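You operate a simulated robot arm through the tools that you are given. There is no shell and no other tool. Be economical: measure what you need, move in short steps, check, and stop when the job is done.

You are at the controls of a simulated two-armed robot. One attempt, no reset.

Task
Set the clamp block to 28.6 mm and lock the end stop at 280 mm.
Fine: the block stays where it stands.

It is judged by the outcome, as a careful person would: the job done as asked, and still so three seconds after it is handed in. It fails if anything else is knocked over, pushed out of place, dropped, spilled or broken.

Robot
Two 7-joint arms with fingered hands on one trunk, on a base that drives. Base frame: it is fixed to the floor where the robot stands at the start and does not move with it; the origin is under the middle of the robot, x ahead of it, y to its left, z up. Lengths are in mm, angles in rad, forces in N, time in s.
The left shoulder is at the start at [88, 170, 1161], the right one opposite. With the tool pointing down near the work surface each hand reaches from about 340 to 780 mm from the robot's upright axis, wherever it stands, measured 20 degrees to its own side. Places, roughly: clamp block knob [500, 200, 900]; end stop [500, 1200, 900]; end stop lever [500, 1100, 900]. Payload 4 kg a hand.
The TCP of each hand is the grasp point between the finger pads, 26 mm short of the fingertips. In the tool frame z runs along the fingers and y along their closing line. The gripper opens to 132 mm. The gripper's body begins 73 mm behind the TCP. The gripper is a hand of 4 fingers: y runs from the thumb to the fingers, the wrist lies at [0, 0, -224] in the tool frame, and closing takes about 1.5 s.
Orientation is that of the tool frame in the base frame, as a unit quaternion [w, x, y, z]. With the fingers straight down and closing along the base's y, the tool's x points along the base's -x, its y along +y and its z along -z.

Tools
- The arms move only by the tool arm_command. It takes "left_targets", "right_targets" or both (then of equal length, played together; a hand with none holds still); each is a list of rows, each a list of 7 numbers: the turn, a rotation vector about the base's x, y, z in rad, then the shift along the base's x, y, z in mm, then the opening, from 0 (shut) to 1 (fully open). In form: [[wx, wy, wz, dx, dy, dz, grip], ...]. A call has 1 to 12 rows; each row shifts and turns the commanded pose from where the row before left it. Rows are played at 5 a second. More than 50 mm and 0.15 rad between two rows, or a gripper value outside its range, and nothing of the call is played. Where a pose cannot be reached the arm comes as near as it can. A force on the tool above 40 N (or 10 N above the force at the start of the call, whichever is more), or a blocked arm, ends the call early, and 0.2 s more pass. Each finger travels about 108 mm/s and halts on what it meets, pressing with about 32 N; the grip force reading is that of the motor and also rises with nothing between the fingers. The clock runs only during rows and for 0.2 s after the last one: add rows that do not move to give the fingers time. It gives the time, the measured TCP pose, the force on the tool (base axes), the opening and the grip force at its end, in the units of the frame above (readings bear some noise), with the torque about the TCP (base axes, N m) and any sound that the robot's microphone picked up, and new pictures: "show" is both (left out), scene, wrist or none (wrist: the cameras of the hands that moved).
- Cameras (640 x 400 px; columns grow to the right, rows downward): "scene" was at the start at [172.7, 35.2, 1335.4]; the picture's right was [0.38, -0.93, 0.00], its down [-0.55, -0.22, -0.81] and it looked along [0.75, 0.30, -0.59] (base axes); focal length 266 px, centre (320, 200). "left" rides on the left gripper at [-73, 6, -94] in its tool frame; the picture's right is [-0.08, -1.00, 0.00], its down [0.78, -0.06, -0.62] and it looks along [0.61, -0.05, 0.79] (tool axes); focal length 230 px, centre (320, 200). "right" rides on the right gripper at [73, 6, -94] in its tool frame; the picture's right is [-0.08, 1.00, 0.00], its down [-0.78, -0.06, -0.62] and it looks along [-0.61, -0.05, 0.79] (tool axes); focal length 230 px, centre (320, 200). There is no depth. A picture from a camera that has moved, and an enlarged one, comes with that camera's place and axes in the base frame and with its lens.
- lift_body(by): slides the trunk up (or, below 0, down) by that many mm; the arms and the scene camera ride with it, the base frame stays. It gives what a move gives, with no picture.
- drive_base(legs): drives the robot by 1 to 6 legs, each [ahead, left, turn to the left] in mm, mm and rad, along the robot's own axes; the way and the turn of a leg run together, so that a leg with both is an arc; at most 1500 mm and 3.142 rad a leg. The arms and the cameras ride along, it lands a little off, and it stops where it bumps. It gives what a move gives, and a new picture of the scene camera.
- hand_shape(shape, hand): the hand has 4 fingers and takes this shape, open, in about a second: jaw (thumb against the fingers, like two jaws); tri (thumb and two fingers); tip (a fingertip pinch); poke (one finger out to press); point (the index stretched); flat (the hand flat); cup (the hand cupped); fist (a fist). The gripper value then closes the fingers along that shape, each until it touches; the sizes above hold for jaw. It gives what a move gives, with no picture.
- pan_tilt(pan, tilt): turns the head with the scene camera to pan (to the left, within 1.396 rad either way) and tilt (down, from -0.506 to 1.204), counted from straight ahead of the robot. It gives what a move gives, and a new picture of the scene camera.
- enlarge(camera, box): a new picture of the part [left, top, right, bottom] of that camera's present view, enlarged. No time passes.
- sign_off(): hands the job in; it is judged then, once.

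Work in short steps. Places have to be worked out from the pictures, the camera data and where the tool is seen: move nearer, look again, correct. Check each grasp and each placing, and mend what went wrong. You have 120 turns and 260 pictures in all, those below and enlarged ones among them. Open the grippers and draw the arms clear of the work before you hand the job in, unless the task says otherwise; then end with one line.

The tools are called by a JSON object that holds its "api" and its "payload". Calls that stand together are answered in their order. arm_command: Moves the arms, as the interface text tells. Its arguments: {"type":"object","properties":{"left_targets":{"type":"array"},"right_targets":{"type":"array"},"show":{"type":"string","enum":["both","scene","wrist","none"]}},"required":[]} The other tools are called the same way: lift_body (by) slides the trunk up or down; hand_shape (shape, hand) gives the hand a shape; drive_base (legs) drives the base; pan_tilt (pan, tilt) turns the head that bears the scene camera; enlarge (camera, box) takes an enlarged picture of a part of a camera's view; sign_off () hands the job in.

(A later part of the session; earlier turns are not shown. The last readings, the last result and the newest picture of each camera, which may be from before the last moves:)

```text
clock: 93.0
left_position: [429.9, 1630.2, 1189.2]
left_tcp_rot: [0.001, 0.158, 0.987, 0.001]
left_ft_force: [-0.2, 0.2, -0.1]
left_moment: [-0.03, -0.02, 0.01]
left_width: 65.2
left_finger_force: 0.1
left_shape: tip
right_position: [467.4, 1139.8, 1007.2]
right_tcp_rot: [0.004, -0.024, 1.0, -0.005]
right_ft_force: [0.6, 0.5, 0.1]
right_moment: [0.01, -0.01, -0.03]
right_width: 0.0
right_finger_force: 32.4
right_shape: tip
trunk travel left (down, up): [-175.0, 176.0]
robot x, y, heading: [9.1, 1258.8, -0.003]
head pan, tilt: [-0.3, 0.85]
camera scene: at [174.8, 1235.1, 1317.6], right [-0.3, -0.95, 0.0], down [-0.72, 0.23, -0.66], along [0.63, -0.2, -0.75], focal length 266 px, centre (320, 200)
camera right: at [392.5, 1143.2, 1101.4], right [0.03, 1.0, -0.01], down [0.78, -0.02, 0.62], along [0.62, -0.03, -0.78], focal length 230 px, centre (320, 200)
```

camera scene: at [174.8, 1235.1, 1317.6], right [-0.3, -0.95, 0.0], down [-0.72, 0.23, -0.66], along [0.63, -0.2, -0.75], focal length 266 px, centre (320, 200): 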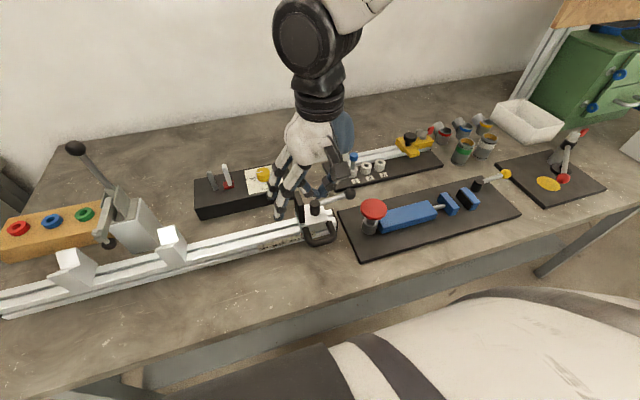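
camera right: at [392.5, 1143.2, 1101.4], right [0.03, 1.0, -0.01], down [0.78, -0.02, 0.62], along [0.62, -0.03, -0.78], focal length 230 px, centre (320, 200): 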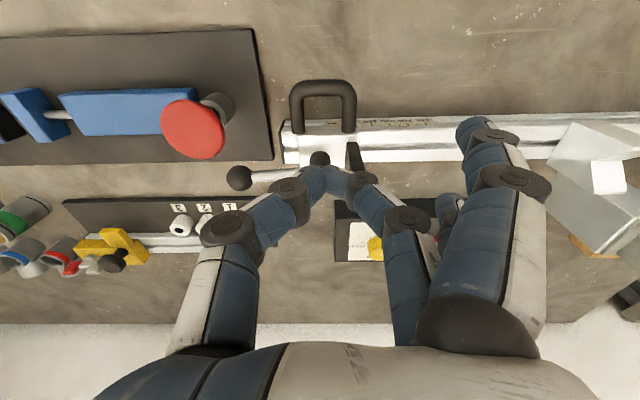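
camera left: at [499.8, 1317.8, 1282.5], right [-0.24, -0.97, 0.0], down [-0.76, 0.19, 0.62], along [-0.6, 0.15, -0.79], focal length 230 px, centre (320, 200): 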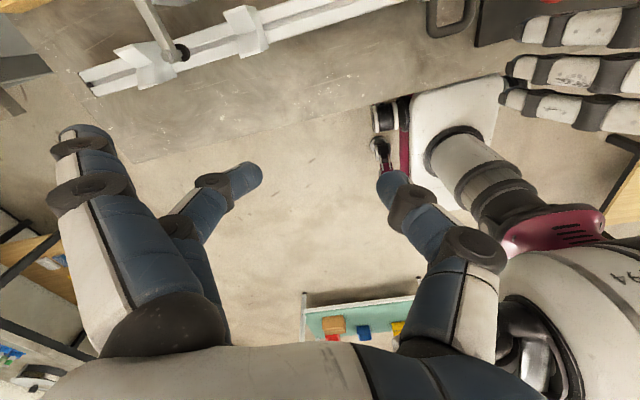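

A pinched V is too wide for the U, so I straddle the handle's outer sides instead (about 68 mm wide, z≈878). I open to 0.75 and descend.

{"api": "arm_command", "payload": {"right_targets": [[0, 0, -0.04, -2, 1, 0, 0.4], [0, 0, 0, 0, 0, 0, 0.75], [0, 0, 0, 0, 0, 0, 0.75], [0, 0, 0, 0, 0, -35, 0.75], [0, 0, 0, 0, 0, -35, 0.75], [0, 0, 0, 0, 0, -23, 0.75], [0, 0, 0, 0, 0, 0, 0.75]], "show": "both"}}

{"api": "enlarge", "payload": {"camera": "scene", "box": [240, 140, 380, 260]}}

```text
clock: 94.7
left_position: [429.1, 1630.5, 1189.2]
left_tcp_rot: [0.0, 0.159, 0.987, 0.0]
left_ft_force: [-1.0, 0.0, 0.1]
left_moment: [-0.01, -0.03, -0.06]
left_width: 65.6
left_finger_force: 0.1
left_shape: tip
right_position: [465.2, 1140.8, 913.1]
right_tcp_rot: [0.004, -0.005, 1.0, -0.005]
right_ft_force: [0.3, -0.2, 1.0]
right_moment: [0.0, -0.01, 0.04]
right_width: 98.6
right_finger_force: 0.0
right_shape: tip
trunk travel left (down, up): [-175.0, 176.0]
robot x, y, heading: [8.1, 1256.3, -0.005]
head pan, tilt: [-0.3, 0.85]
camera scene: at [175.0, 1235.2, 1317.6], right [-0.3, -0.95, 0.0], down [-0.72, 0.23, -0.66], along [0.63, -0.2, -0.75], focal length 266 px, centre (320, 200)
camera right: at [389.6, 1146.0, 1008.0], right [0.07, 1.0, -0.01], down [0.78, -0.05, 0.62], along [0.62, -0.05, -0.78], focal length 230 px, centre (320, 200)
```

scene: 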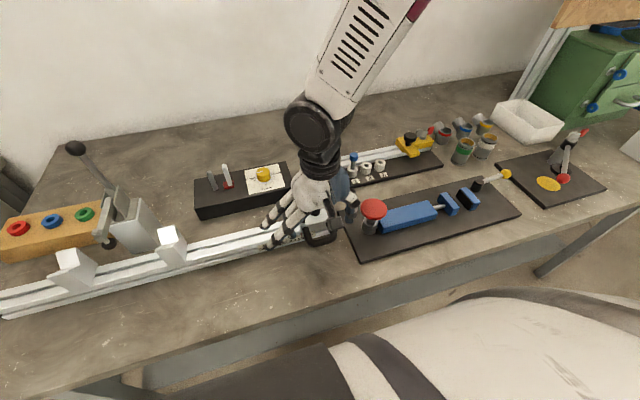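
right: 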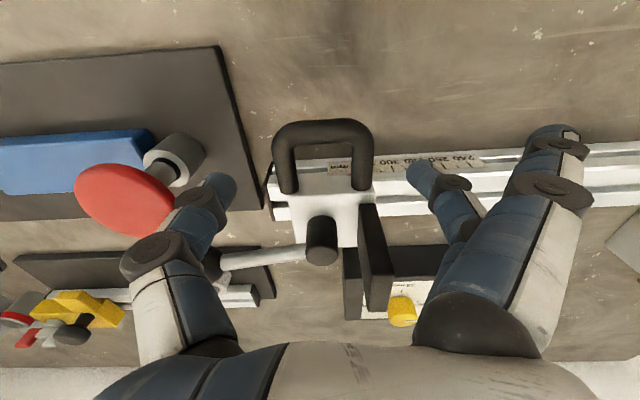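

```text
3.33 times, centred on (310, 200) of scene
camera zoom: at [175.0, 1235.2, 1317.6], right [-0.3, -0.95, 0.0], down [-0.72, 0.23, -0.66], along [0.63, -0.2, -0.75], focal length 886 px, centre (353, 200)
```

zoom: 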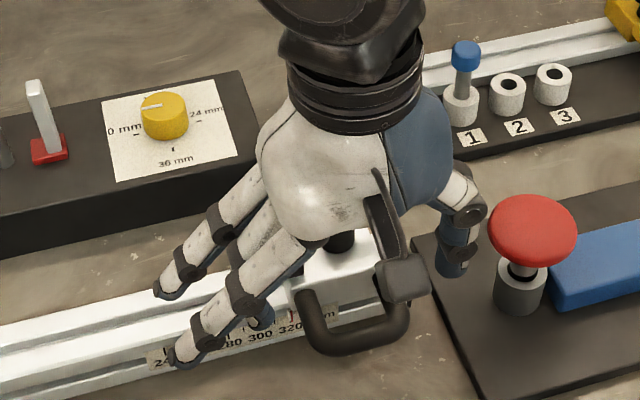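

I descend only to z≈893 to keep the extended finger above the rail, and close toward the handle legs.

{"api": "arm_command", "payload": {"right_targets": [[0, 0, 0, 0, 0, -10, 0.7], [0, 0, 0, 0, 0, -10, 0.65], [0, 0, 0, 0, 0, 0, 0.6], [0, 0, 0, 0, 0, 0, 0.56], [0, 0, 0, 0, 0, 0, 0.53], [0, 0, 0, 0, 0, 0, 0.5], [0, 0, 0, 0, 0, 0, 0.47], [0, 0, 0, 0, 0, 0, 0.47]], "show": "wrist"}}

{"api": "enlarge", "payload": {"camera": "scene", "box": [240, 140, 380, 260]}}

```text
clock: 96.5
left_position: [429.4, 1630.2, 1188.6]
left_tcp_rot: [-0.001, 0.16, 0.987, -0.001]
left_ft_force: [0.3, -0.9, 0.7]
left_moment: [-0.01, 0.01, 0.02]
left_width: 65.3
left_finger_force: 0.0
left_shape: tip
right_position: [464.7, 1141.1, 893.6]
right_tcp_rot: [0.003, -0.004, 1.0, -0.005]
right_ft_force: [0.8, 0.1, 0.2]
right_moment: [0.05, 0.04, 0.0]
right_width: 63.8
right_finger_force: 0.0
right_shape: tip
trunk travel left (down, up): [-175.0, 176.0]
robot x, y, heading: [11.2, 1258.5, -0.008]
head pan, tilt: [-0.3, 0.85]
camera right: at [390.5, 1146.4, 988.1], right [0.07, 1.0, -0.01], down [0.78, -0.05, 0.62], along [0.62, -0.05, -0.78], focal length 230 px, centre (320, 200)
```

right: 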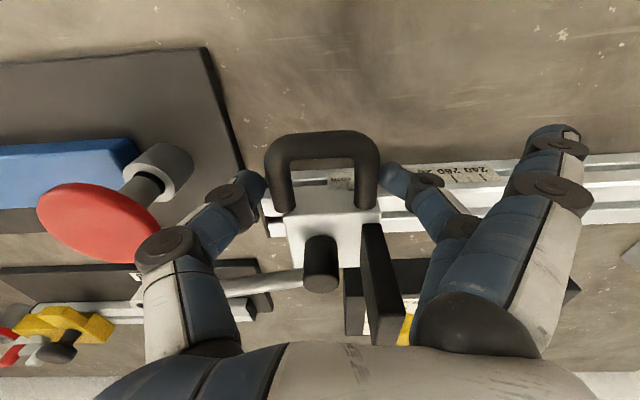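

```text
3.33 times, centred on (310, 200) of scene
camera zoom: at [175.3, 1235.3, 1317.5], right [-0.3, -0.95, 0.0], down [-0.72, 0.23, -0.66], along [0.63, -0.2, -0.75], focal length 886 px, centre (353, 200)
```

zoom: 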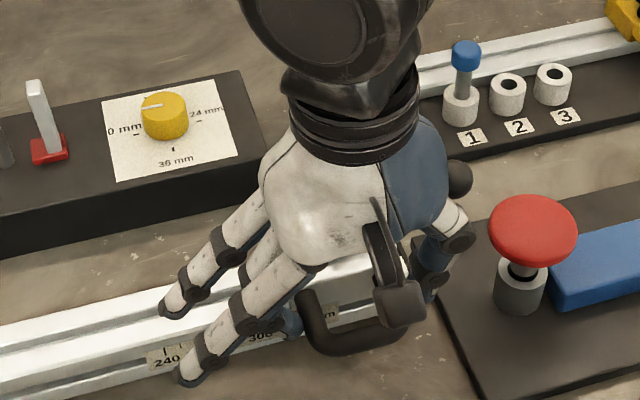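

The fingers are just off the legs. I close further until they grip.

{"api": "arm_command", "payload": {"right_targets": [[0, 0, 0, 0, 0, 0, 0.45], [0, 0, 0, 0, 0, 0, 0.43], [0, 0, 0, 0, 0, 0, 0.41], [0, 0, 0, 0, 0, 0, 0.39], [0, 0, 0, 0, 0, 0, 0.37], [0, 0, 0, 0, 0, 0, 0.37]], "show": "none"}}

```text
clock: 97.8
left_position: [429.3, 1629.3, 1190.2]
left_tcp_rot: [0.0, 0.159, 0.987, -0.001]
left_ft_force: [0.3, -0.3, 0.5]
left_moment: [0.02, 0.0, 0.02]
left_width: 65.4
left_finger_force: 0.1
left_shape: tip
right_position: [464.9, 1139.5, 893.4]
right_tcp_rot: [0.004, -0.004, 1.0, -0.005]
right_ft_force: [-1.0, -0.5, 0.6]
right_moment: [-0.12, 0.01, 0.04]
right_width: 55.3
right_finger_force: 31.6
right_shape: tip
trunk travel left (down, up): [-175.0, 176.0]
robot x, y, heading: [9.3, 1255.9, -0.008]
head pan, tilt: [-0.3, 0.85]
```

It is gripped at 55 mm (about 32 N). I pull +6 mm in y as a test.

{"api": "arm_command", "payload": {"right_targets": [[0, 0, 0, 0, 2, 0, 0.37], [0, 0, 0, 0, 2, 0, 0.37], [0, 0, 0, 0, 2, 0, 0.37], [0, 0, 0, 0, 0, 0, 0.37]], "show": "none"}}

{"api": "enlarge", "payload": {"camera": "scene", "box": [255, 200, 345, 260]}}

```text
clock: 98.8
left_position: [429.4, 1629.2, 1189.3]
left_tcp_rot: [0.0, 0.159, 0.987, 0.0]
left_ft_force: [-0.1, -0.1, -0.7]
left_moment: [-0.02, 0.0, -0.01]
left_width: 65.5
left_finger_force: 0.1
left_shape: tip
right_position: [464.8, 1146.3, 894.8]
right_tcp_rot: [0.003, -0.004, 1.0, -0.004]
right_ft_force: [-4.0, -4.2, -1.9]
right_moment: [-0.16, 0.09, 0.01]
right_width: 55.1
right_finger_force: 32.2
right_shape: tip
trunk travel left (down, up): [-175.0, 176.0]
robot x, y, heading: [7.4, 1259.0, -0.009]
head pan, tilt: [-0.3, 0.85]
```

```text
6.67 times, centred on (300, 230) of scene
camera zoom: at [174.9, 1234.8, 1317.5], right [-0.3, -0.95, 0.0], down [-0.72, 0.23, -0.66], along [0.63, -0.2, -0.75], focal length 1773 px, centre (453, 0)
```

zoom: 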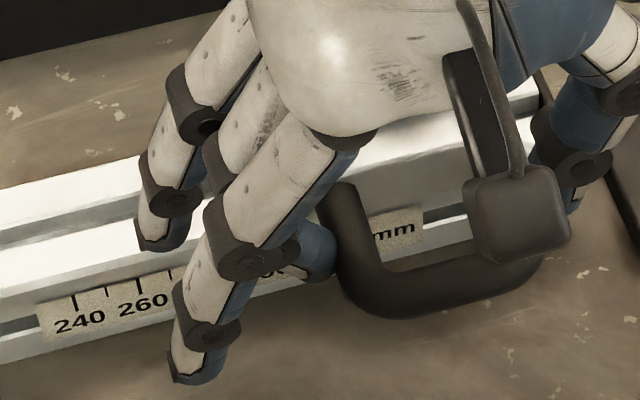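

It slides with about 4 N, so the lever is unlocked. I move another +32 mm.

{"api": "arm_command", "payload": {"right_targets": [[0, 0, 0, 0, 3, 0, 0.37], [0, 0, 0, 0, 3, 0, 0.37], [0, 0, 0, 0, 3, 0, 0.37], [0, 0, 0, 0, 3, 0, 0.37], [0, 0, 0, 0, 3, 0, 0.37], [0, 0, 0, 0, 3, 0, 0.37], [0, 0, 0, 0, 3, 0, 0.37], [0, 0, 0, 0, 3, 0, 0.37], [0, 0, 0, 0, 3, 0, 0.37], [0, 0, 0, 0, 3, 0, 0.37], [0, 0, 0, 0, 2, 0, 0.37], [0, 0, 0, 0, 0, 0, 0.37]], "show": "wrist"}}

{"api": "enlarge", "payload": {"camera": "scene", "box": [235, 200, 345, 270]}}

{"api": "enlarge", "payload": {"camera": "right", "box": [240, 90, 440, 220]}}

```text
clock: 101.5
left_position: [429.6, 1629.3, 1189.6]
left_tcp_rot: [0.0, 0.159, 0.987, 0.0]
left_ft_force: [0.0, 0.1, 0.5]
left_moment: [0.01, -0.01, 0.0]
left_width: 65.4
left_finger_force: 0.2
left_shape: tip
right_position: [464.1, 1180.5, 895.4]
right_tcp_rot: [0.003, -0.004, 1.0, -0.005]
right_ft_force: [-3.9, -3.8, -4.9]
right_moment: [-0.16, 0.1, 0.0]
right_width: 54.9
right_finger_force: 31.6
right_shape: tip
trunk travel left (down, up): [-175.0, 176.0]
robot x, y, heading: [10.4, 1257.2, -0.009]
head pan, tilt: [-0.3, 0.85]
camera right: at [390.6, 1186.0, 988.9], right [0.07, 1.0, -0.01], down [0.78, -0.05, 0.62], along [0.62, -0.05, -0.78], focal length 230 px, centre (320, 200)
```

right: 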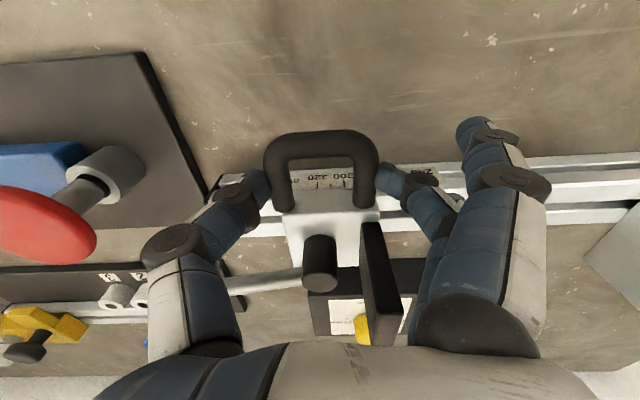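

```text
5.71 times, centred on (290, 235) of scene
camera zoom: at [175.1, 1234.8, 1317.5], right [-0.3, -0.95, 0.0], down [-0.72, 0.23, -0.66], along [0.63, -0.2, -0.75], focal length 1520 px, centre (491, 0)
```

zoom: 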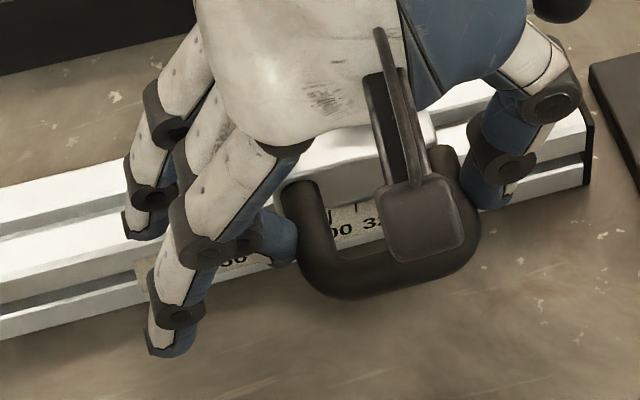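

```text
3.08 times, centred on (340, 155) of right
camera zoom: at [390.6, 1186.0, 988.9], right [0.07, 1.0, -0.01], down [0.78, -0.05, 0.62], along [0.62, -0.05, -0.78], focal length 708 px, centre (258, 338)
```

zoom: 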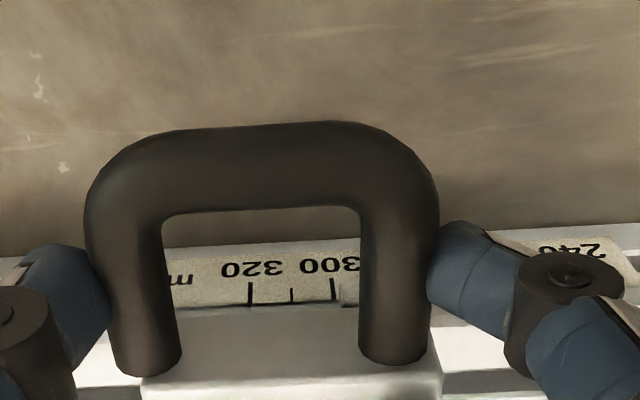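

The leg hides the index. I open gently and lift to read the scale.

{"api": "arm_command", "payload": {"right_targets": [[0, 0, 0, 0, 0, 0, 0.42], [0, 0, 0, 0, 0, 0, 0.5], [0, 0, 0, 0, 0, 0, 0.6], [0, 0, 0, 0, 0, 30, 0.6], [0, 0, 0, 0, 0, 45, 0.6], [0, 0, 0, 0, 0, 45, 0.6], [0, 0, 0, 40, 0, 20, 0.6], [0, 0, 0, 0, 0, 0, 0.6]], "show": "scene"}}

{"api": "enlarge", "payload": {"camera": "scene", "box": [230, 205, 320, 265]}}

```text
clock: 103.2
left_position: [427.2, 1630.9, 1190.2]
left_tcp_rot: [0.001, 0.16, 0.987, 0.0]
left_ft_force: [0.8, 0.2, 1.0]
left_moment: [0.01, -0.04, 0.0]
left_width: 65.5
left_finger_force: 0.1
left_shape: tip
right_position: [507.9, 1179.7, 1035.2]
right_tcp_rot: [0.004, -0.004, 1.0, -0.005]
right_ft_force: [-0.1, 0.2, -0.2]
right_moment: [0.0, 0.0, 0.0]
right_width: 78.6
right_finger_force: 0.0
right_shape: tip
trunk travel left (down, up): [-175.0, 176.0]
robot x, y, heading: [8.5, 1257.9, -0.008]
head pan, tilt: [-0.3, 0.85]
camera scene: at [174.3, 1235.3, 1317.7], right [-0.3, -0.95, 0.0], down [-0.72, 0.23, -0.66], along [0.63, -0.2, -0.75], focal length 266 px, centre (320, 200)
```

scene: 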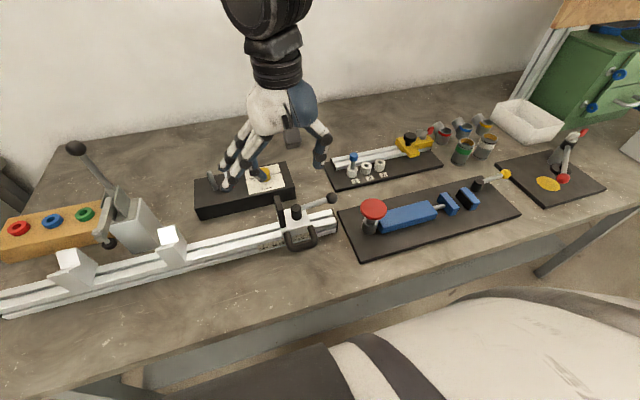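

```text
6.67 times, centred on (275, 235) of scene
camera zoom: at [174.3, 1235.3, 1317.7], right [-0.3, -0.95, 0.0], down [-0.72, 0.23, -0.66], along [0.63, -0.2, -0.75], focal length 1773 px, centre (620, -33)
```

zoom: 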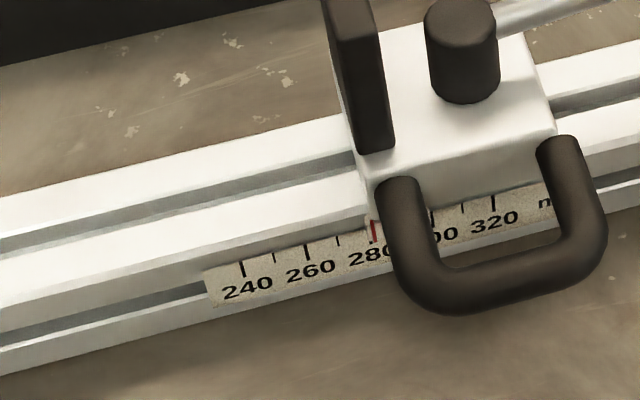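

The index is near 280, and I zoom in tighter.

{"api": "enlarge", "payload": {"camera": "scene", "box": [268, 224, 304, 248]}}

{"api": "enlarge", "payload": {"camera": "right", "box": [250, 40, 430, 160]}}

```text
16.00 times, centred on (286, 236) of scene
camera zoom: at [174.3, 1235.3, 1317.7], right [-0.3, -0.95, 0.0], down [-0.72, 0.23, -0.66], along [0.63, -0.2, -0.75], focal length 4255 px, centre (864, -376)
```

zoom: 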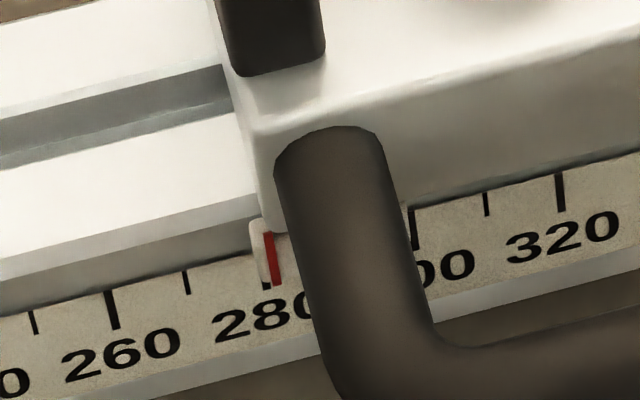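

```text
3.33 times, centred on (340, 100) of right
camera zoom: at [433.2, 1186.3, 1128.1], right [0.07, 1.0, -0.01], down [0.78, -0.05, 0.62], along [0.62, -0.05, -0.78], focal length 767 px, centre (253, 533)
```

zoom: 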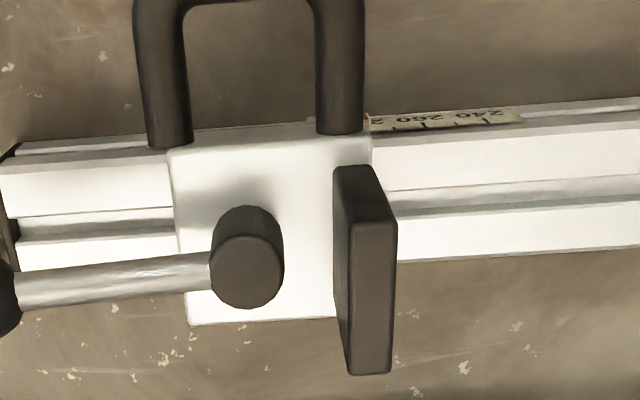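

The red line stands about 1.4 mm past the 280 tick (reading ~281.4). I go back, regrip the handle and nudge about +1.5 mm, judging by the ticks seen between the legs (the 320 tick was at x=249 in that view, target about 243).

{"api": "arm_command", "payload": {"right_targets": [[0, 0, 0, -40, 0, -20, 0.6], [0, 0, 0, 0, 0, -45, 0.6], [0, 0, 0, 0, 0, -45, 0.6], [0, 0, 0, 0, 0, -30, 0.6], [0, 0, 0, 0, 0, 0, 0.5], [0, 0, 0, 0, 0, 0, 0.45], [0, 0, 0, 0, 0, 0, 0.42], [0, 0, 0, 0, 0, 0, 0.4], [0, 0, 0, 0, 0, 0, 0.38], [0, 0, 0, 0, 0, 0, 0.37], [0, 0, 0, 0, 0, 0, 0.37]], "show": "none"}}

{"api": "enlarge", "payload": {"camera": "right", "box": [240, 90, 440, 220]}}

```text
clock: 105.7
left_position: [429.4, 1630.8, 1189.2]
left_tcp_rot: [0.0, 0.159, 0.987, 0.0]
left_ft_force: [0.5, 0.3, -0.1]
left_moment: [0.0, 0.0, -0.01]
left_width: 65.5
left_finger_force: 0.1
left_shape: tip
right_position: [468.7, 1178.6, 893.2]
right_tcp_rot: [0.004, -0.004, 1.0, -0.005]
right_ft_force: [0.2, 0.6, -3.4]
right_moment: [-0.1, 0.02, 0.01]
right_width: 55.7
right_finger_force: 32.4
right_shape: tip
trunk travel left (down, up): [-175.0, 176.0]
robot x, y, heading: [8.1, 1257.2, -0.007]
head pan, tilt: [-0.3, 0.85]
```

```text
3.08 times, centred on (340, 155) of right
camera zoom: at [393.6, 1183.9, 987.2], right [0.07, 1.0, -0.01], down [0.78, -0.05, 0.62], along [0.62, -0.05, -0.78], focal length 708 px, centre (258, 338)
```

zoom: 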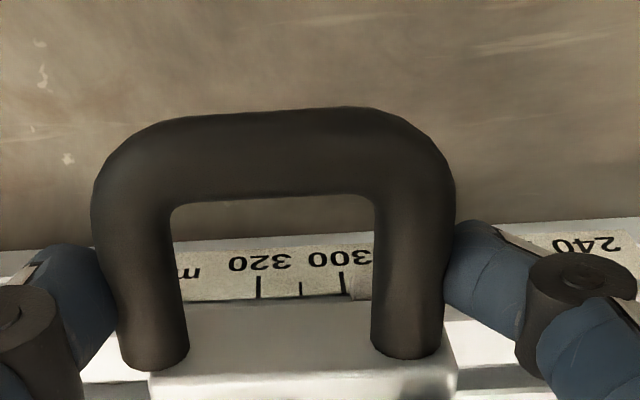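

By the ticks the regrip seems to have shifted it by about the wanted amount already. I open and check.

{"api": "arm_command", "payload": {"right_targets": [[0, 0, 0, 0, 0, 0, 0.42], [0, 0, 0, 0, 0, 0, 0.5], [0, 0, 0, 0, 0, 0, 0.6], [0, 0, 0, 0, 0, 30, 0.6], [0, 0, 0, 0, 0, 45, 0.6], [0, 0, 0, 0, 0, 45, 0.6], [0, 0, 0, 35, 0, 20, 0.6], [0, 0, 0, 0, 0, 0, 0.6]], "show": "none"}}

{"api": "enlarge", "payload": {"camera": "scene", "box": [268, 224, 304, 248]}}

```text
clock: 107.5
left_position: [428.1, 1629.8, 1188.6]
left_tcp_rot: [-0.001, 0.159, 0.987, 0.0]
left_ft_force: [0.3, 0.3, -0.2]
left_moment: [0.01, -0.07, -0.03]
left_width: 65.6
left_finger_force: 0.0
left_shape: tip
right_position: [498.5, 1179.4, 1035.7]
right_tcp_rot: [0.004, -0.004, 1.0, -0.006]
right_ft_force: [-0.3, 0.2, -0.1]
right_moment: [0.01, -0.02, 0.04]
right_width: 78.9
right_finger_force: 0.2
right_shape: tip
trunk travel left (down, up): [-175.0, 176.0]
robot x, y, heading: [8.5, 1257.1, -0.005]
head pan, tilt: [-0.3, 0.85]
```

```text
16.00 times, centred on (286, 236) of scene
camera zoom: at [174.3, 1235.2, 1317.7], right [-0.3, -0.95, 0.0], down [-0.72, 0.23, -0.66], along [0.63, -0.2, -0.75], focal length 4255 px, centre (864, -376)
```

zoom: 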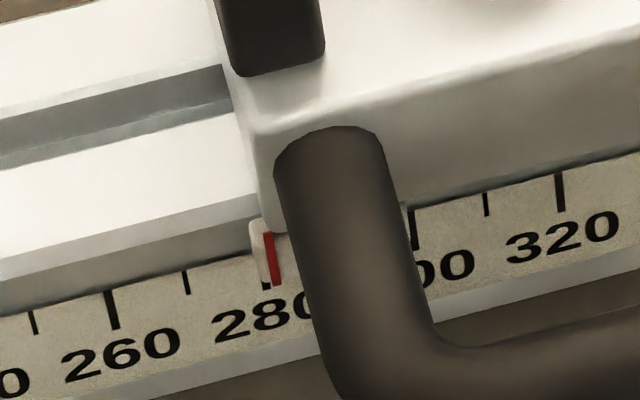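

It is unchanged at ~281.4, so regripping is neutral. I regrip and command +1.4 mm this time.

{"api": "arm_command", "payload": {"right_targets": [[0, 0, 0, -35, 0, -20, 0.6], [0, 0, 0, 0, 0, -45, 0.6], [0, 0, 0, 0, 0, -45, 0.6], [0, 0, 0, 0, 0, -30, 0.55], [0, 0, 0, 0, 0, 0, 0.45], [0, 0, 0, 0, 0, 0, 0.42], [0, 0, 0, 0, 0, 0, 0.39], [0, 0, 0, 0, 0, 0, 0.37], [0, 0, 0, 0, 0, 0, 0.37], [0, 0, 0, 0, 0.7, 0, 0.37], [0, 0, 0, 0, 0.7, 0, 0.37], [0, 0, 0, 0, 0, 0, 0.37]], "show": "none"}}

{"api": "arm_command", "payload": {"right_targets": [[0, 0, 0, 0, 0, 0, 0.42], [0, 0, 0, 0, 0, 0, 0.5], [0, 0, 0, 0, 0, 0, 0.6], [0, 0, 0, 0, 0, 30, 0.6], [0, 0, 0, 0, 0, 45, 0.6], [0, 0, 0, 0, 0, 45, 0.6], [0, 0, 0, 35, 0, 20, 0.6], [0, 0, 0, 0, 0, 0, 0.6]], "show": "none"}}

{"api": "enlarge", "payload": {"camera": "scene", "box": [268, 224, 304, 248]}}

```text
clock: 110.0
left_position: [429.1, 1629.5, 1188.8]
left_tcp_rot: [0.0, 0.159, 0.987, 0.0]
left_ft_force: [0.1, 0.8, -0.5]
left_moment: [0.02, -0.05, 0.0]
left_width: 65.7
left_finger_force: 0.2
left_shape: tip
right_position: [464.8, 1182.7, 893.2]
right_tcp_rot: [0.003, -0.004, 1.0, -0.006]
right_ft_force: [-8.6, 0.3, -5.1]
right_moment: [-0.1, 0.16, -0.07]
right_width: 55.5
right_finger_force: 31.6
right_shape: tip
trunk travel left (down, up): [-175.0, 176.0]
robot x, y, heading: [8.6, 1255.9, -0.005]
head pan, tilt: [-0.3, 0.85]
```

```text
clock: 111.8
left_position: [428.2, 1630.2, 1189.8]
left_tcp_rot: [-0.001, 0.159, 0.987, -0.001]
left_ft_force: [-0.1, -0.6, -0.1]
left_moment: [-0.03, -0.04, 0.01]
left_width: 65.4
left_finger_force: 0.1
left_shape: tip
right_position: [497.5, 1182.3, 1033.9]
right_tcp_rot: [0.004, -0.004, 1.0, -0.004]
right_ft_force: [0.0, -0.1, 0.4]
right_moment: [-0.04, 0.0, -0.02]
right_width: 78.8
right_finger_force: 0.0
right_shape: tip
trunk travel left (down, up): [-175.0, 176.0]
robot x, y, heading: [10.9, 1256.3, -0.008]
head pan, tilt: [-0.3, 0.85]
```

```text
16.00 times, centred on (286, 236) of scene
camera zoom: at [174.3, 1235.2, 1317.7], right [-0.3, -0.95, 0.0], down [-0.72, 0.23, -0.66], along [0.63, -0.2, -0.75], focal length 4255 px, centre (864, -376)
```

zoom: 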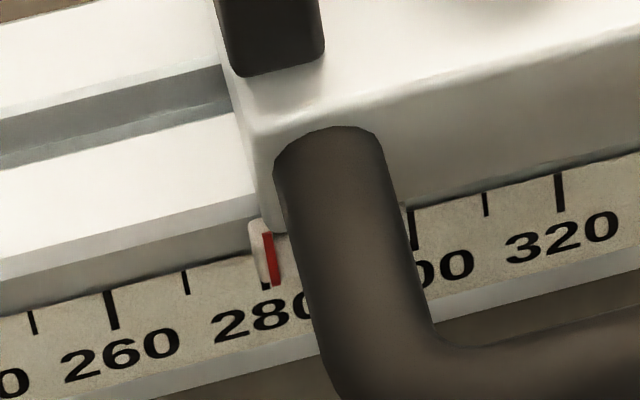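

Stiction held it. I repeat with +2.6 mm.

{"api": "arm_command", "payload": {"right_targets": [[0, 0, 0, -33, 0, -20, 0.6], [0, 0, 0, 0, 0, -45, 0.6], [0, 0, 0, 0, 0, -45, 0.6], [0, 0, 0, 0, 0, -30, 0.55], [0, 0, 0, 0, 0, 0, 0.45], [0, 0, 0, 0, 0, 0, 0.42], [0, 0, 0, 0, 0, 0, 0.39], [0, 0, 0, 0, 0, 0, 0.37], [0, 0, 0, 0, 0, 0, 0.37], [0, 0, 0, 0, 1.3, 0, 0.37], [0, 0, 0, 0, 1.3, 0, 0.37], [0, 0, 0, 0, 0, 0, 0.37]], "show": "none"}}

{"api": "arm_command", "payload": {"right_targets": [[0, 0, 0, 0, 0, 0, 0.42], [0, 0, 0, 0, 0, 0, 0.5], [0, 0, 0, 0, 0, 0, 0.6], [0, 0, 0, 0, 0, 30, 0.6], [0, 0, 0, 0, 0, 45, 0.6], [0, 0, 0, 0, 0, 45, 0.6], [0, 0, 0, 35, 0, 20, 0.6], [0, 0, 0, 0, 0, 0, 0.6]], "show": "none"}}

{"api": "enlarge", "payload": {"camera": "scene", "box": [268, 224, 304, 248]}}

```text
clock: 114.5
left_position: [430.1, 1630.4, 1189.7]
left_tcp_rot: [-0.001, 0.159, 0.987, 0.0]
left_ft_force: [0.0, 0.7, -0.6]
left_moment: [0.02, 0.01, 0.0]
left_width: 65.5
left_finger_force: 0.1
left_shape: tip
right_position: [469.0, 1181.8, 892.2]
right_tcp_rot: [0.003, -0.004, 1.0, -0.006]
right_ft_force: [3.6, -3.7, -9.8]
right_moment: [-0.13, -0.07, 0.02]
right_width: 55.3
right_finger_force: 32.1
right_shape: tip
trunk travel left (down, up): [-175.0, 176.0]
robot x, y, heading: [7.5, 1256.9, -0.007]
head pan, tilt: [-0.3, 0.85]
```

```text
clock: 116.2
left_position: [428.3, 1631.6, 1190.0]
left_tcp_rot: [0.0, 0.159, 0.987, 0.0]
left_ft_force: [-0.3, 0.4, 0.2]
left_moment: [0.0, -0.01, -0.02]
left_width: 65.6
left_finger_force: 0.0
left_shape: tip
right_position: [502.2, 1181.3, 1037.7]
right_tcp_rot: [0.004, -0.004, 1.0, -0.005]
right_ft_force: [0.4, 0.5, 0.8]
right_moment: [-0.02, -0.05, 0.0]
right_width: 78.7
right_finger_force: 0.0
right_shape: tip
trunk travel left (down, up): [-175.0, 176.0]
robot x, y, heading: [9.7, 1256.7, -0.011]
head pan, tilt: [-0.3, 0.85]
```

```text
16.00 times, centred on (286, 236) of scene
camera zoom: at [174.2, 1235.2, 1317.7], right [-0.3, -0.95, 0.0], down [-0.72, 0.23, -0.66], along [0.63, -0.2, -0.75], focal length 4255 px, centre (864, -376)
```

zoom: 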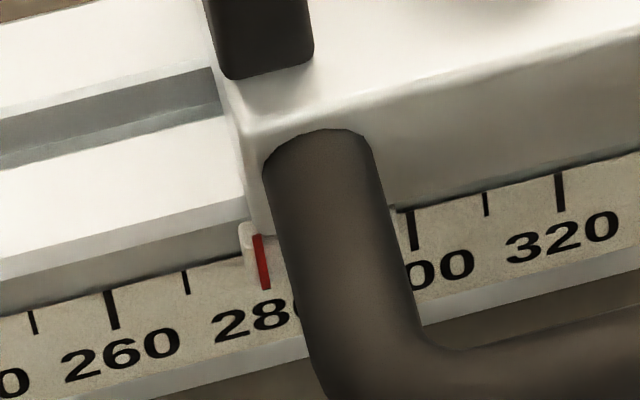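

The index now sits on the 280 tick. To lock, I go to the ball (expected near [508, 1100, 918]), yawing the hand to -90°.

{"api": "arm_command", "payload": {"right_targets": [[0, 0, -0.137, 0, -8, 0, 0.5], [0, 0, -0.137, 0, -8, 0, 0.5], [0, 0, -0.137, 0, -8, 0, 0.45], [0, 0, -0.137, 0, -8, 0, 0.4], [0, 0, -0.137, 0, -8, 0, 0.36], [0, 0, -0.137, 1, -8, 0, 0.36], [0, 0, -0.137, 1, -8, 0, 0.36], [0, 0, -0.137, 1, -8, 0, 0.36], [0, 0, -0.137, 1, -8, -10, 0.36], [0, 0, -0.137, 1, -8, -10, 0.36], [0, 0, -0.137, 0, 0, -10, 0.36], [0, 0, 0, 0, 0, 0, 0.36]], "show": "both"}}

```text
clock: 118.8
left_position: [429.3, 1631.6, 1188.4]
left_tcp_rot: [0.0, 0.159, 0.987, 0.0]
left_ft_force: [-0.1, 0.4, -0.9]
left_moment: [0.0, 0.01, -0.02]
left_width: 65.2
left_finger_force: 0.1
left_shape: tip
right_position: [507.6, 1103.4, 1005.3]
right_tcp_rot: [-0.001, 0.681, 0.732, -0.006]
right_ft_force: [-0.4, 0.6, -0.3]
right_moment: [-0.03, 0.02, -0.01]
right_width: 48.0
right_finger_force: 0.1
right_shape: tip
trunk travel left (down, up): [-175.0, 176.0]
robot x, y, heading: [9.7, 1258.3, -0.004]
head pan, tilt: [-0.3, 0.85]
camera scene: at [175.1, 1235.1, 1317.5], right [-0.3, -0.95, 0.0], down [-0.72, 0.23, -0.66], along [0.63, -0.2, -0.75], focal length 266 px, centre (320, 200)
camera right: at [509.1, 1176.9, 1099.6], right [1.0, -0.01, -0.01], down [0.0, -0.78, 0.62], along [-0.01, -0.62, -0.78], focal length 230 px, centre (320, 200)
```

scene: 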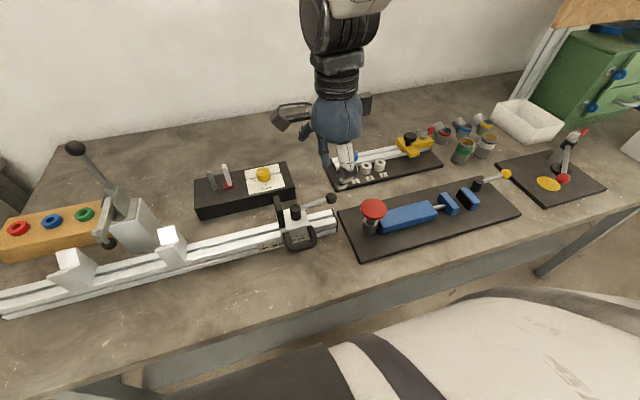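
right: 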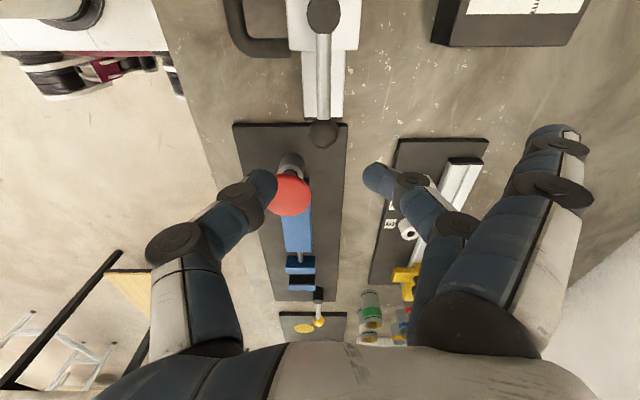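

The ball is at [510, 1103], so the cage is centred. I descend around it to z≈932.

{"api": "arm_command", "payload": {"right_targets": [[0, 0, 0, 2, -1, -25, 0.36], [0, 0, 0, 0, 0, -25, 0.34], [0, 0, 0, 0, 0, -23, 0.32], [0, 0, 0, 0, 0, 0, 0.3], [0, 0, 0, 0, 0, 0, 0.28]], "show": "wrist"}}

```text
clock: 120.0
left_position: [429.8, 1630.9, 1188.8]
left_tcp_rot: [0.0, 0.159, 0.987, 0.0]
left_ft_force: [1.0, 0.1, -0.1]
left_moment: [0.0, 0.0, 0.02]
left_width: 65.4
left_finger_force: 0.0
left_shape: tip
right_position: [511.1, 1105.1, 932.1]
right_tcp_rot: [-0.001, 0.681, 0.732, -0.007]
right_ft_force: [0.8, 1.1, 0.7]
right_moment: [-0.02, 0.01, -0.02]
right_width: 37.6
right_finger_force: 0.1
right_shape: tip
trunk travel left (down, up): [-175.0, 176.0]
robot x, y, heading: [9.1, 1259.2, -0.006]
head pan, tilt: [-0.3, 0.85]
camera right: at [512.8, 1177.5, 1025.4], right [1.0, -0.01, -0.01], down [0.0, -0.78, 0.62], along [-0.01, -0.62, -0.78], focal length 230 px, centre (320, 200)
```

right: 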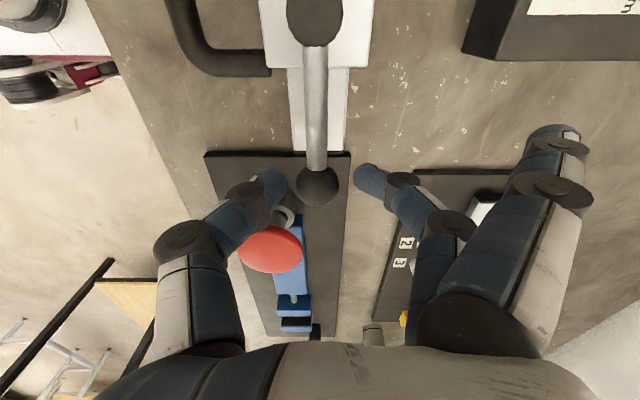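

The ball is caged. I drive it back counter-clockwise along the arc about the pivot at ~[507, 1179], the first part to about -50°.

{"api": "arm_command", "payload": {"right_targets": [[0, 0, 0.0, 9, -2, 0, 0.28], [0, 0, 0.1, 8.3, 0, 0, 0.28], [0, 0, 0.1, 7.5, 2.4, 0, 0.28], [0, 0, 0.1, 7.3, 3.3, 0, 0.28], [0, 0, 0.1, 6.8, 3.9, 0, 0.28], [0, 0, 0.1, 6.5, 4.6, 0, 0.28], [0, 0, 0.1, 6, 5.3, 0, 0.28], [0, 0, 0, 0, 0, 0, 0.28]], "show": "wrist"}}

{"api": "enlarge", "payload": {"camera": "scene", "box": [230, 205, 320, 265]}}

```text
clock: 121.8
left_position: [429.1, 1629.3, 1190.0]
left_tcp_rot: [0.0, 0.159, 0.987, 0.0]
left_ft_force: [0.5, -0.1, 0.1]
left_moment: [0.03, -0.05, 0.03]
left_width: 65.3
left_finger_force: 0.0
left_shape: tip
right_position: [561.0, 1121.3, 931.1]
right_tcp_rot: [0.001, 0.433, 0.901, -0.006]
right_ft_force: [0.6, -3.9, -0.1]
right_moment: [0.0, 0.01, 0.05]
right_width: 39.1
right_finger_force: 0.0
right_shape: tip
trunk travel left (down, up): [-175.0, 176.0]
robot x, y, heading: [9.3, 1254.6, -0.008]
head pan, tilt: [-0.3, 0.85]
camera right: at [520.2, 1182.0, 1025.9], right [0.83, 0.56, -0.01], down [0.44, -0.64, 0.62], along [0.34, -0.52, -0.78], focal length 230 px, centre (320, 200)
```

right: 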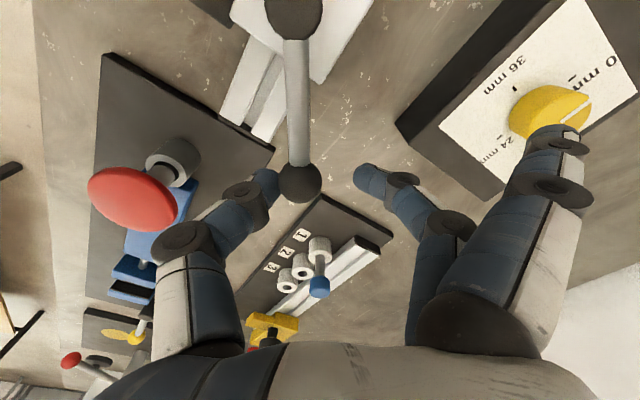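

```text
6.67 times, centred on (275, 235) of scene
camera zoom: at [175.2, 1234.8, 1317.5], right [-0.3, -0.95, 0.0], down [-0.72, 0.23, -0.66], along [0.63, -0.2, -0.75], focal length 1773 px, centre (620, -33)
```

zoom: 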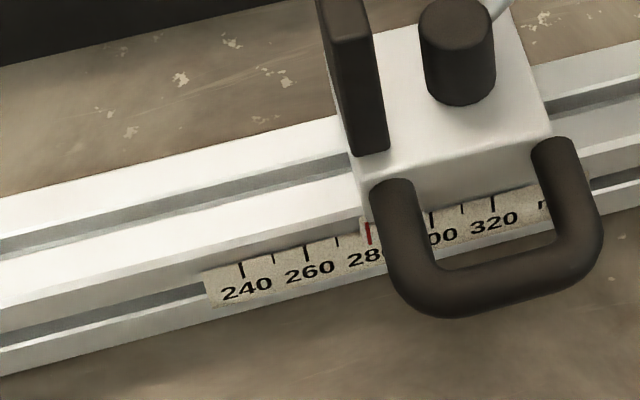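

The lever follows and the index stays at 280. I continue to about -11°.

{"api": "arm_command", "payload": {"right_targets": [[0, 0, 0.1, 5.3, 5.8, 0, 0.28], [0, 0, 0.1, 4.9, 6.3, 0, 0.28], [0, 0, 0.1, 4.1, 6.8, 0, 0.28], [0, 0, 0.1, 3.4, 7.1, 0, 0.28], [0, 0, 0.1, 2.8, 7.5, 0, 0.28], [0, 0, 0.1, 2, 7.7, 0, 0.28], [0, 0, 0.1, 1.1, 7.8, 0, 0.28], [0, 0, 0, 0, 0, 0, 0.28]], "show": "wrist"}}

{"api": "enlarge", "payload": {"camera": "scene", "box": [230, 205, 320, 265]}}

```text
clock: 123.7
left_position: [428.9, 1629.3, 1189.1]
left_tcp_rot: [-0.001, 0.159, 0.987, 0.001]
left_ft_force: [-0.3, -0.1, 0.4]
left_moment: [0.02, 0.02, 0.01]
left_width: 65.3
left_finger_force: 0.1
left_shape: tip
right_position: [583.4, 1169.9, 932.7]
right_tcp_rot: [0.003, 0.098, 0.995, -0.006]
right_ft_force: [1.5, -2.5, -0.1]
right_moment: [-0.03, -0.01, 0.03]
right_width: 39.1
right_finger_force: 0.1
right_shape: tip
trunk travel left (down, up): [-175.0, 176.0]
robot x, y, heading: [7.4, 1257.2, -0.007]
head pan, tilt: [-0.3, 0.85]
camera right: at [512.4, 1190.3, 1025.7], right [0.27, 0.96, -0.01], down [0.75, -0.21, 0.62], along [0.6, -0.18, -0.78], focal length 230 px, centre (320, 200)
```

right: 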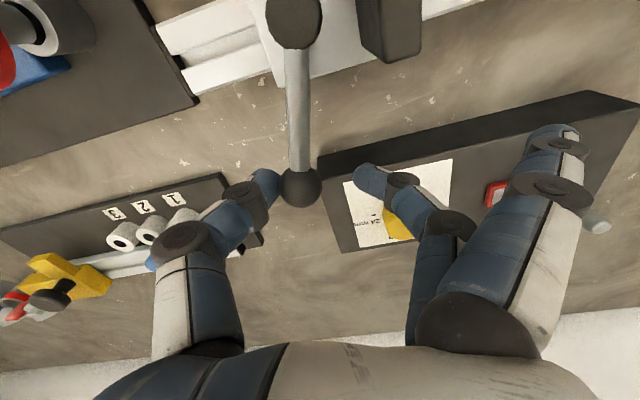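

```text
6.67 times, centred on (275, 235) of scene
camera zoom: at [175.4, 1234.9, 1317.4], right [-0.3, -0.95, 0.0], down [-0.72, 0.23, -0.66], along [0.63, -0.2, -0.75], focal length 1773 px, centre (620, -33)
```

zoom: 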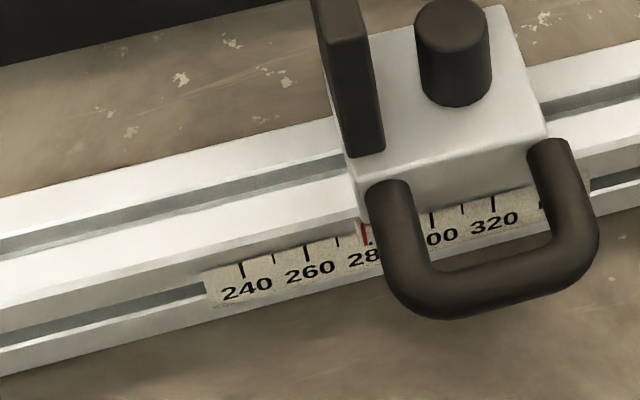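

Pushing along +y dragged the carriage about 1.4 mm (now ~278.6). I first finish the turn to find the locking stop and the total drift, and can then redo it with a pre-offset.

{"api": "arm_command", "payload": {"right_targets": [[0, 0, 0.05, 0.3, 4, 0, 0.28], [0, 0, 0.05, 0.1, 4, 0, 0.28], [0, 0, 0.05, -0.1, 4, 0, 0.28], [0, 0, 0.05, -0.3, 4, 0, 0.28], [0, 0, 0, 0, 0, 0, 0.28]], "show": "wrist"}}

{"api": "enlarge", "payload": {"camera": "scene", "box": [230, 165, 350, 265]}}

```text
clock: 124.8
left_position: [429.7, 1629.8, 1188.6]
left_tcp_rot: [0.0, 0.159, 0.987, 0.0]
left_ft_force: [0.3, -0.2, 0.8]
left_moment: [0.01, 0.0, 0.0]
left_width: 65.3
left_finger_force: 0.0
left_shape: tip
right_position: [583.8, 1185.9, 930.8]
right_tcp_rot: [0.003, -0.001, 1.0, -0.005]
right_ft_force: [1.6, -1.8, 1.6]
right_moment: [-0.03, 0.0, -0.01]
right_width: 39.3
right_finger_force: 0.0
right_shape: tip
trunk travel left (down, up): [-175.0, 176.0]
robot x, y, heading: [6.2, 1259.0, -0.009]
head pan, tilt: [-0.3, 0.85]
camera right: at [510.2, 1192.4, 1024.8], right [0.08, 1.0, -0.01], down [0.78, -0.05, 0.62], along [0.62, -0.05, -0.78], focal length 230 px, centre (320, 200)
```

right: 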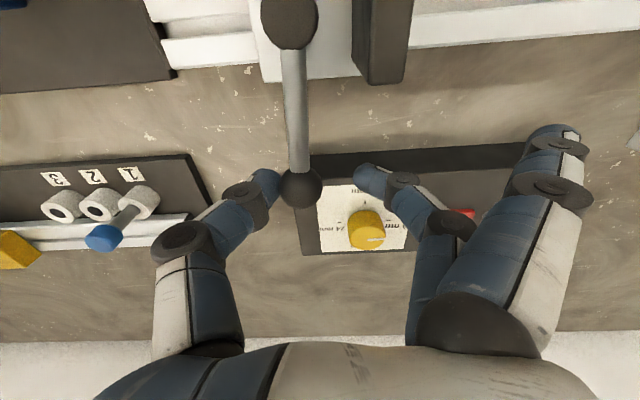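

```text
4.00 times, centred on (290, 215) of scene
camera zoom: at [175.3, 1235.0, 1317.5], right [-0.3, -0.95, 0.0], down [-0.72, 0.23, -0.66], along [0.63, -0.2, -0.75], focal length 1064 px, centre (440, 140)
```

zoom: 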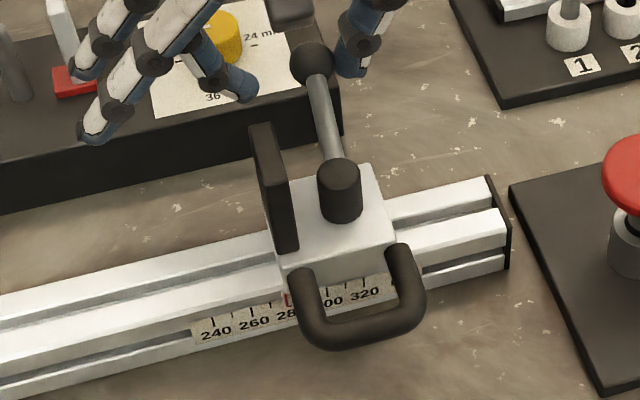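

It is nearly back at the original angle, with no stop felt yet. I push a little further.

{"api": "arm_command", "payload": {"right_targets": [[0, 0, 0.03, -0.2, 3, 0, 0.28], [0, 0, 0.03, -0.3, 3, 0, 0.28], [0, 0, 0.03, -0.4, 3, 0, 0.28], [0, 0, 0, 0, 0, 0, 0.28]], "show": "none"}}

{"api": "enlarge", "payload": {"camera": "scene", "box": [230, 165, 350, 265]}}

```text
clock: 125.8
left_position: [430.1, 1630.2, 1188.8]
left_tcp_rot: [0.0, 0.158, 0.987, 0.001]
left_ft_force: [0.5, 0.7, 0.2]
left_moment: [0.04, -0.01, -0.04]
left_width: 65.7
left_finger_force: 0.1
left_shape: tip
right_position: [583.9, 1193.0, 932.8]
right_tcp_rot: [0.004, -0.047, 0.999, -0.004]
right_ft_force: [-0.1, -6.5, 0.2]
right_moment: [-0.07, 0.0, -0.04]
right_width: 41.2
right_finger_force: 0.0
right_shape: tip
trunk travel left (down, up): [-175.0, 176.0]
robot x, y, heading: [9.2, 1258.9, -0.011]
head pan, tilt: [-0.3, 0.85]
```

```text
4.00 times, centred on (290, 215) of scene
camera zoom: at [175.2, 1234.6, 1317.5], right [-0.3, -0.95, 0.0], down [-0.72, 0.23, -0.66], along [0.63, -0.2, -0.75], focal length 1064 px, centre (440, 140)
```

zoom: 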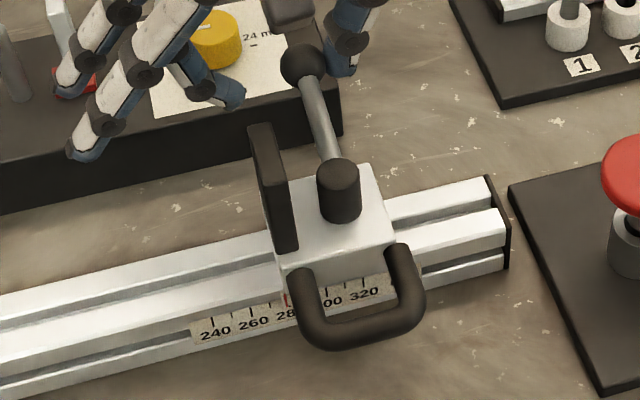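

The force rose to 6.5 N without the carriage moving, so this is the locked stop. I read the index precisely.

{"api": "enlarge", "payload": {"camera": "scene", "box": [268, 224, 304, 248]}}

```text
16.00 times, centred on (286, 236) of scene
camera zoom: at [175.2, 1234.6, 1317.5], right [-0.3, -0.95, 0.0], down [-0.72, 0.23, -0.66], along [0.63, -0.2, -0.75], focal length 4255 px, centre (864, -376)
```

zoom: 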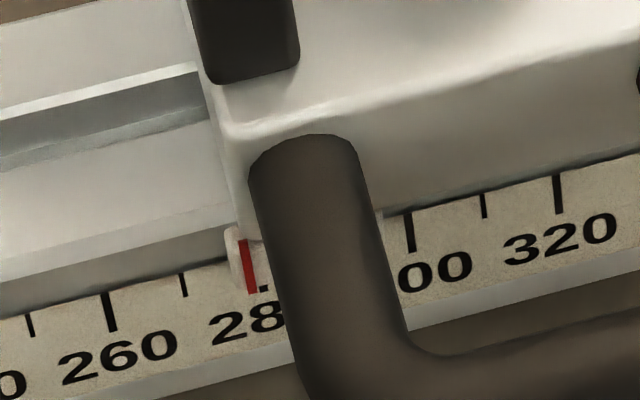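

It is locked at ~278.4, because the locking stroke drags the carriage about 1.65 mm. I unlock again toward -45°, pre-set to ~281.6 and relock.

{"api": "arm_command", "payload": {"right_targets": [[0, 0, -0.09, 1, -12, 0, 0.28], [0, 0, -0.09, 1, -12.5, 0, 0.28], [0, 0, -0.09, -2, -7.7, 0, 0.28], [0, 0, -0.09, -2.2, -7.7, 0, 0.28], [0, 0, -0.09, -3.5, -7.2, 0, 0.28], [0, 0, -0.09, -3.6, -7.2, 0, 0.28], [0, 0, -0.09, -4.9, -6.3, 0, 0.28], [0, 0, -0.09, -4.9, -6.2, 0, 0.28], [0, 0, -0.09, -6, -5.3, 0, 0.28], [0, 0, -0.09, -6.2, -5.2, 0, 0.28], [0, 0, 0, 0, 0, 0, 0.28]], "show": "wrist"}}

{"api": "enlarge", "payload": {"camera": "scene", "box": [268, 224, 304, 248]}}

```text
clock: 128.2
left_position: [429.3, 1629.7, 1189.6]
left_tcp_rot: [-0.001, 0.159, 0.987, 0.0]
left_ft_force: [0.2, 0.0, 0.0]
left_moment: [-0.02, -0.02, -0.04]
left_width: 65.4
left_finger_force: 0.0
left_shape: tip
right_position: [553.6, 1116.4, 932.2]
right_tcp_rot: [0.001, 0.394, 0.919, -0.006]
right_ft_force: [1.4, 1.2, -1.8]
right_moment: [0.0, -0.04, -0.01]
right_width: 40.0
right_finger_force: 0.0
right_shape: tip
trunk travel left (down, up): [-175.0, 176.0]
robot x, y, heading: [9.0, 1254.6, -0.002]
head pan, tilt: [-0.3, 0.85]
camera right: at [506.7, 1174.4, 1025.6], right [0.78, 0.63, -0.01], down [0.5, -0.6, 0.62], along [0.39, -0.49, -0.78], focal length 230 px, centre (320, 200)
```

right: 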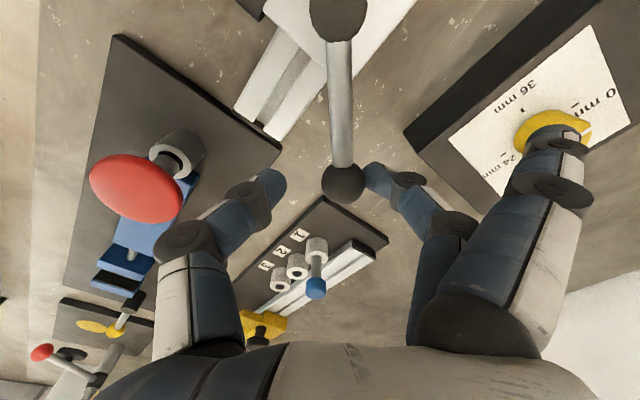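

```text
16.00 times, centred on (286, 236) of scene
camera zoom: at [175.6, 1235.4, 1317.4], right [-0.3, -0.95, 0.0], down [-0.72, 0.23, -0.66], along [0.63, -0.2, -0.75], focal length 4255 px, centre (864, -376)
```

zoom: 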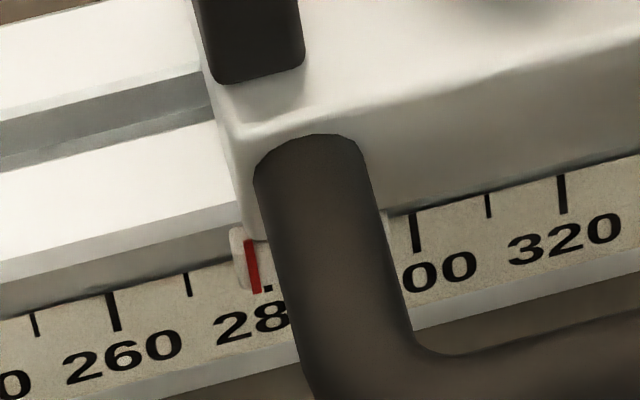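

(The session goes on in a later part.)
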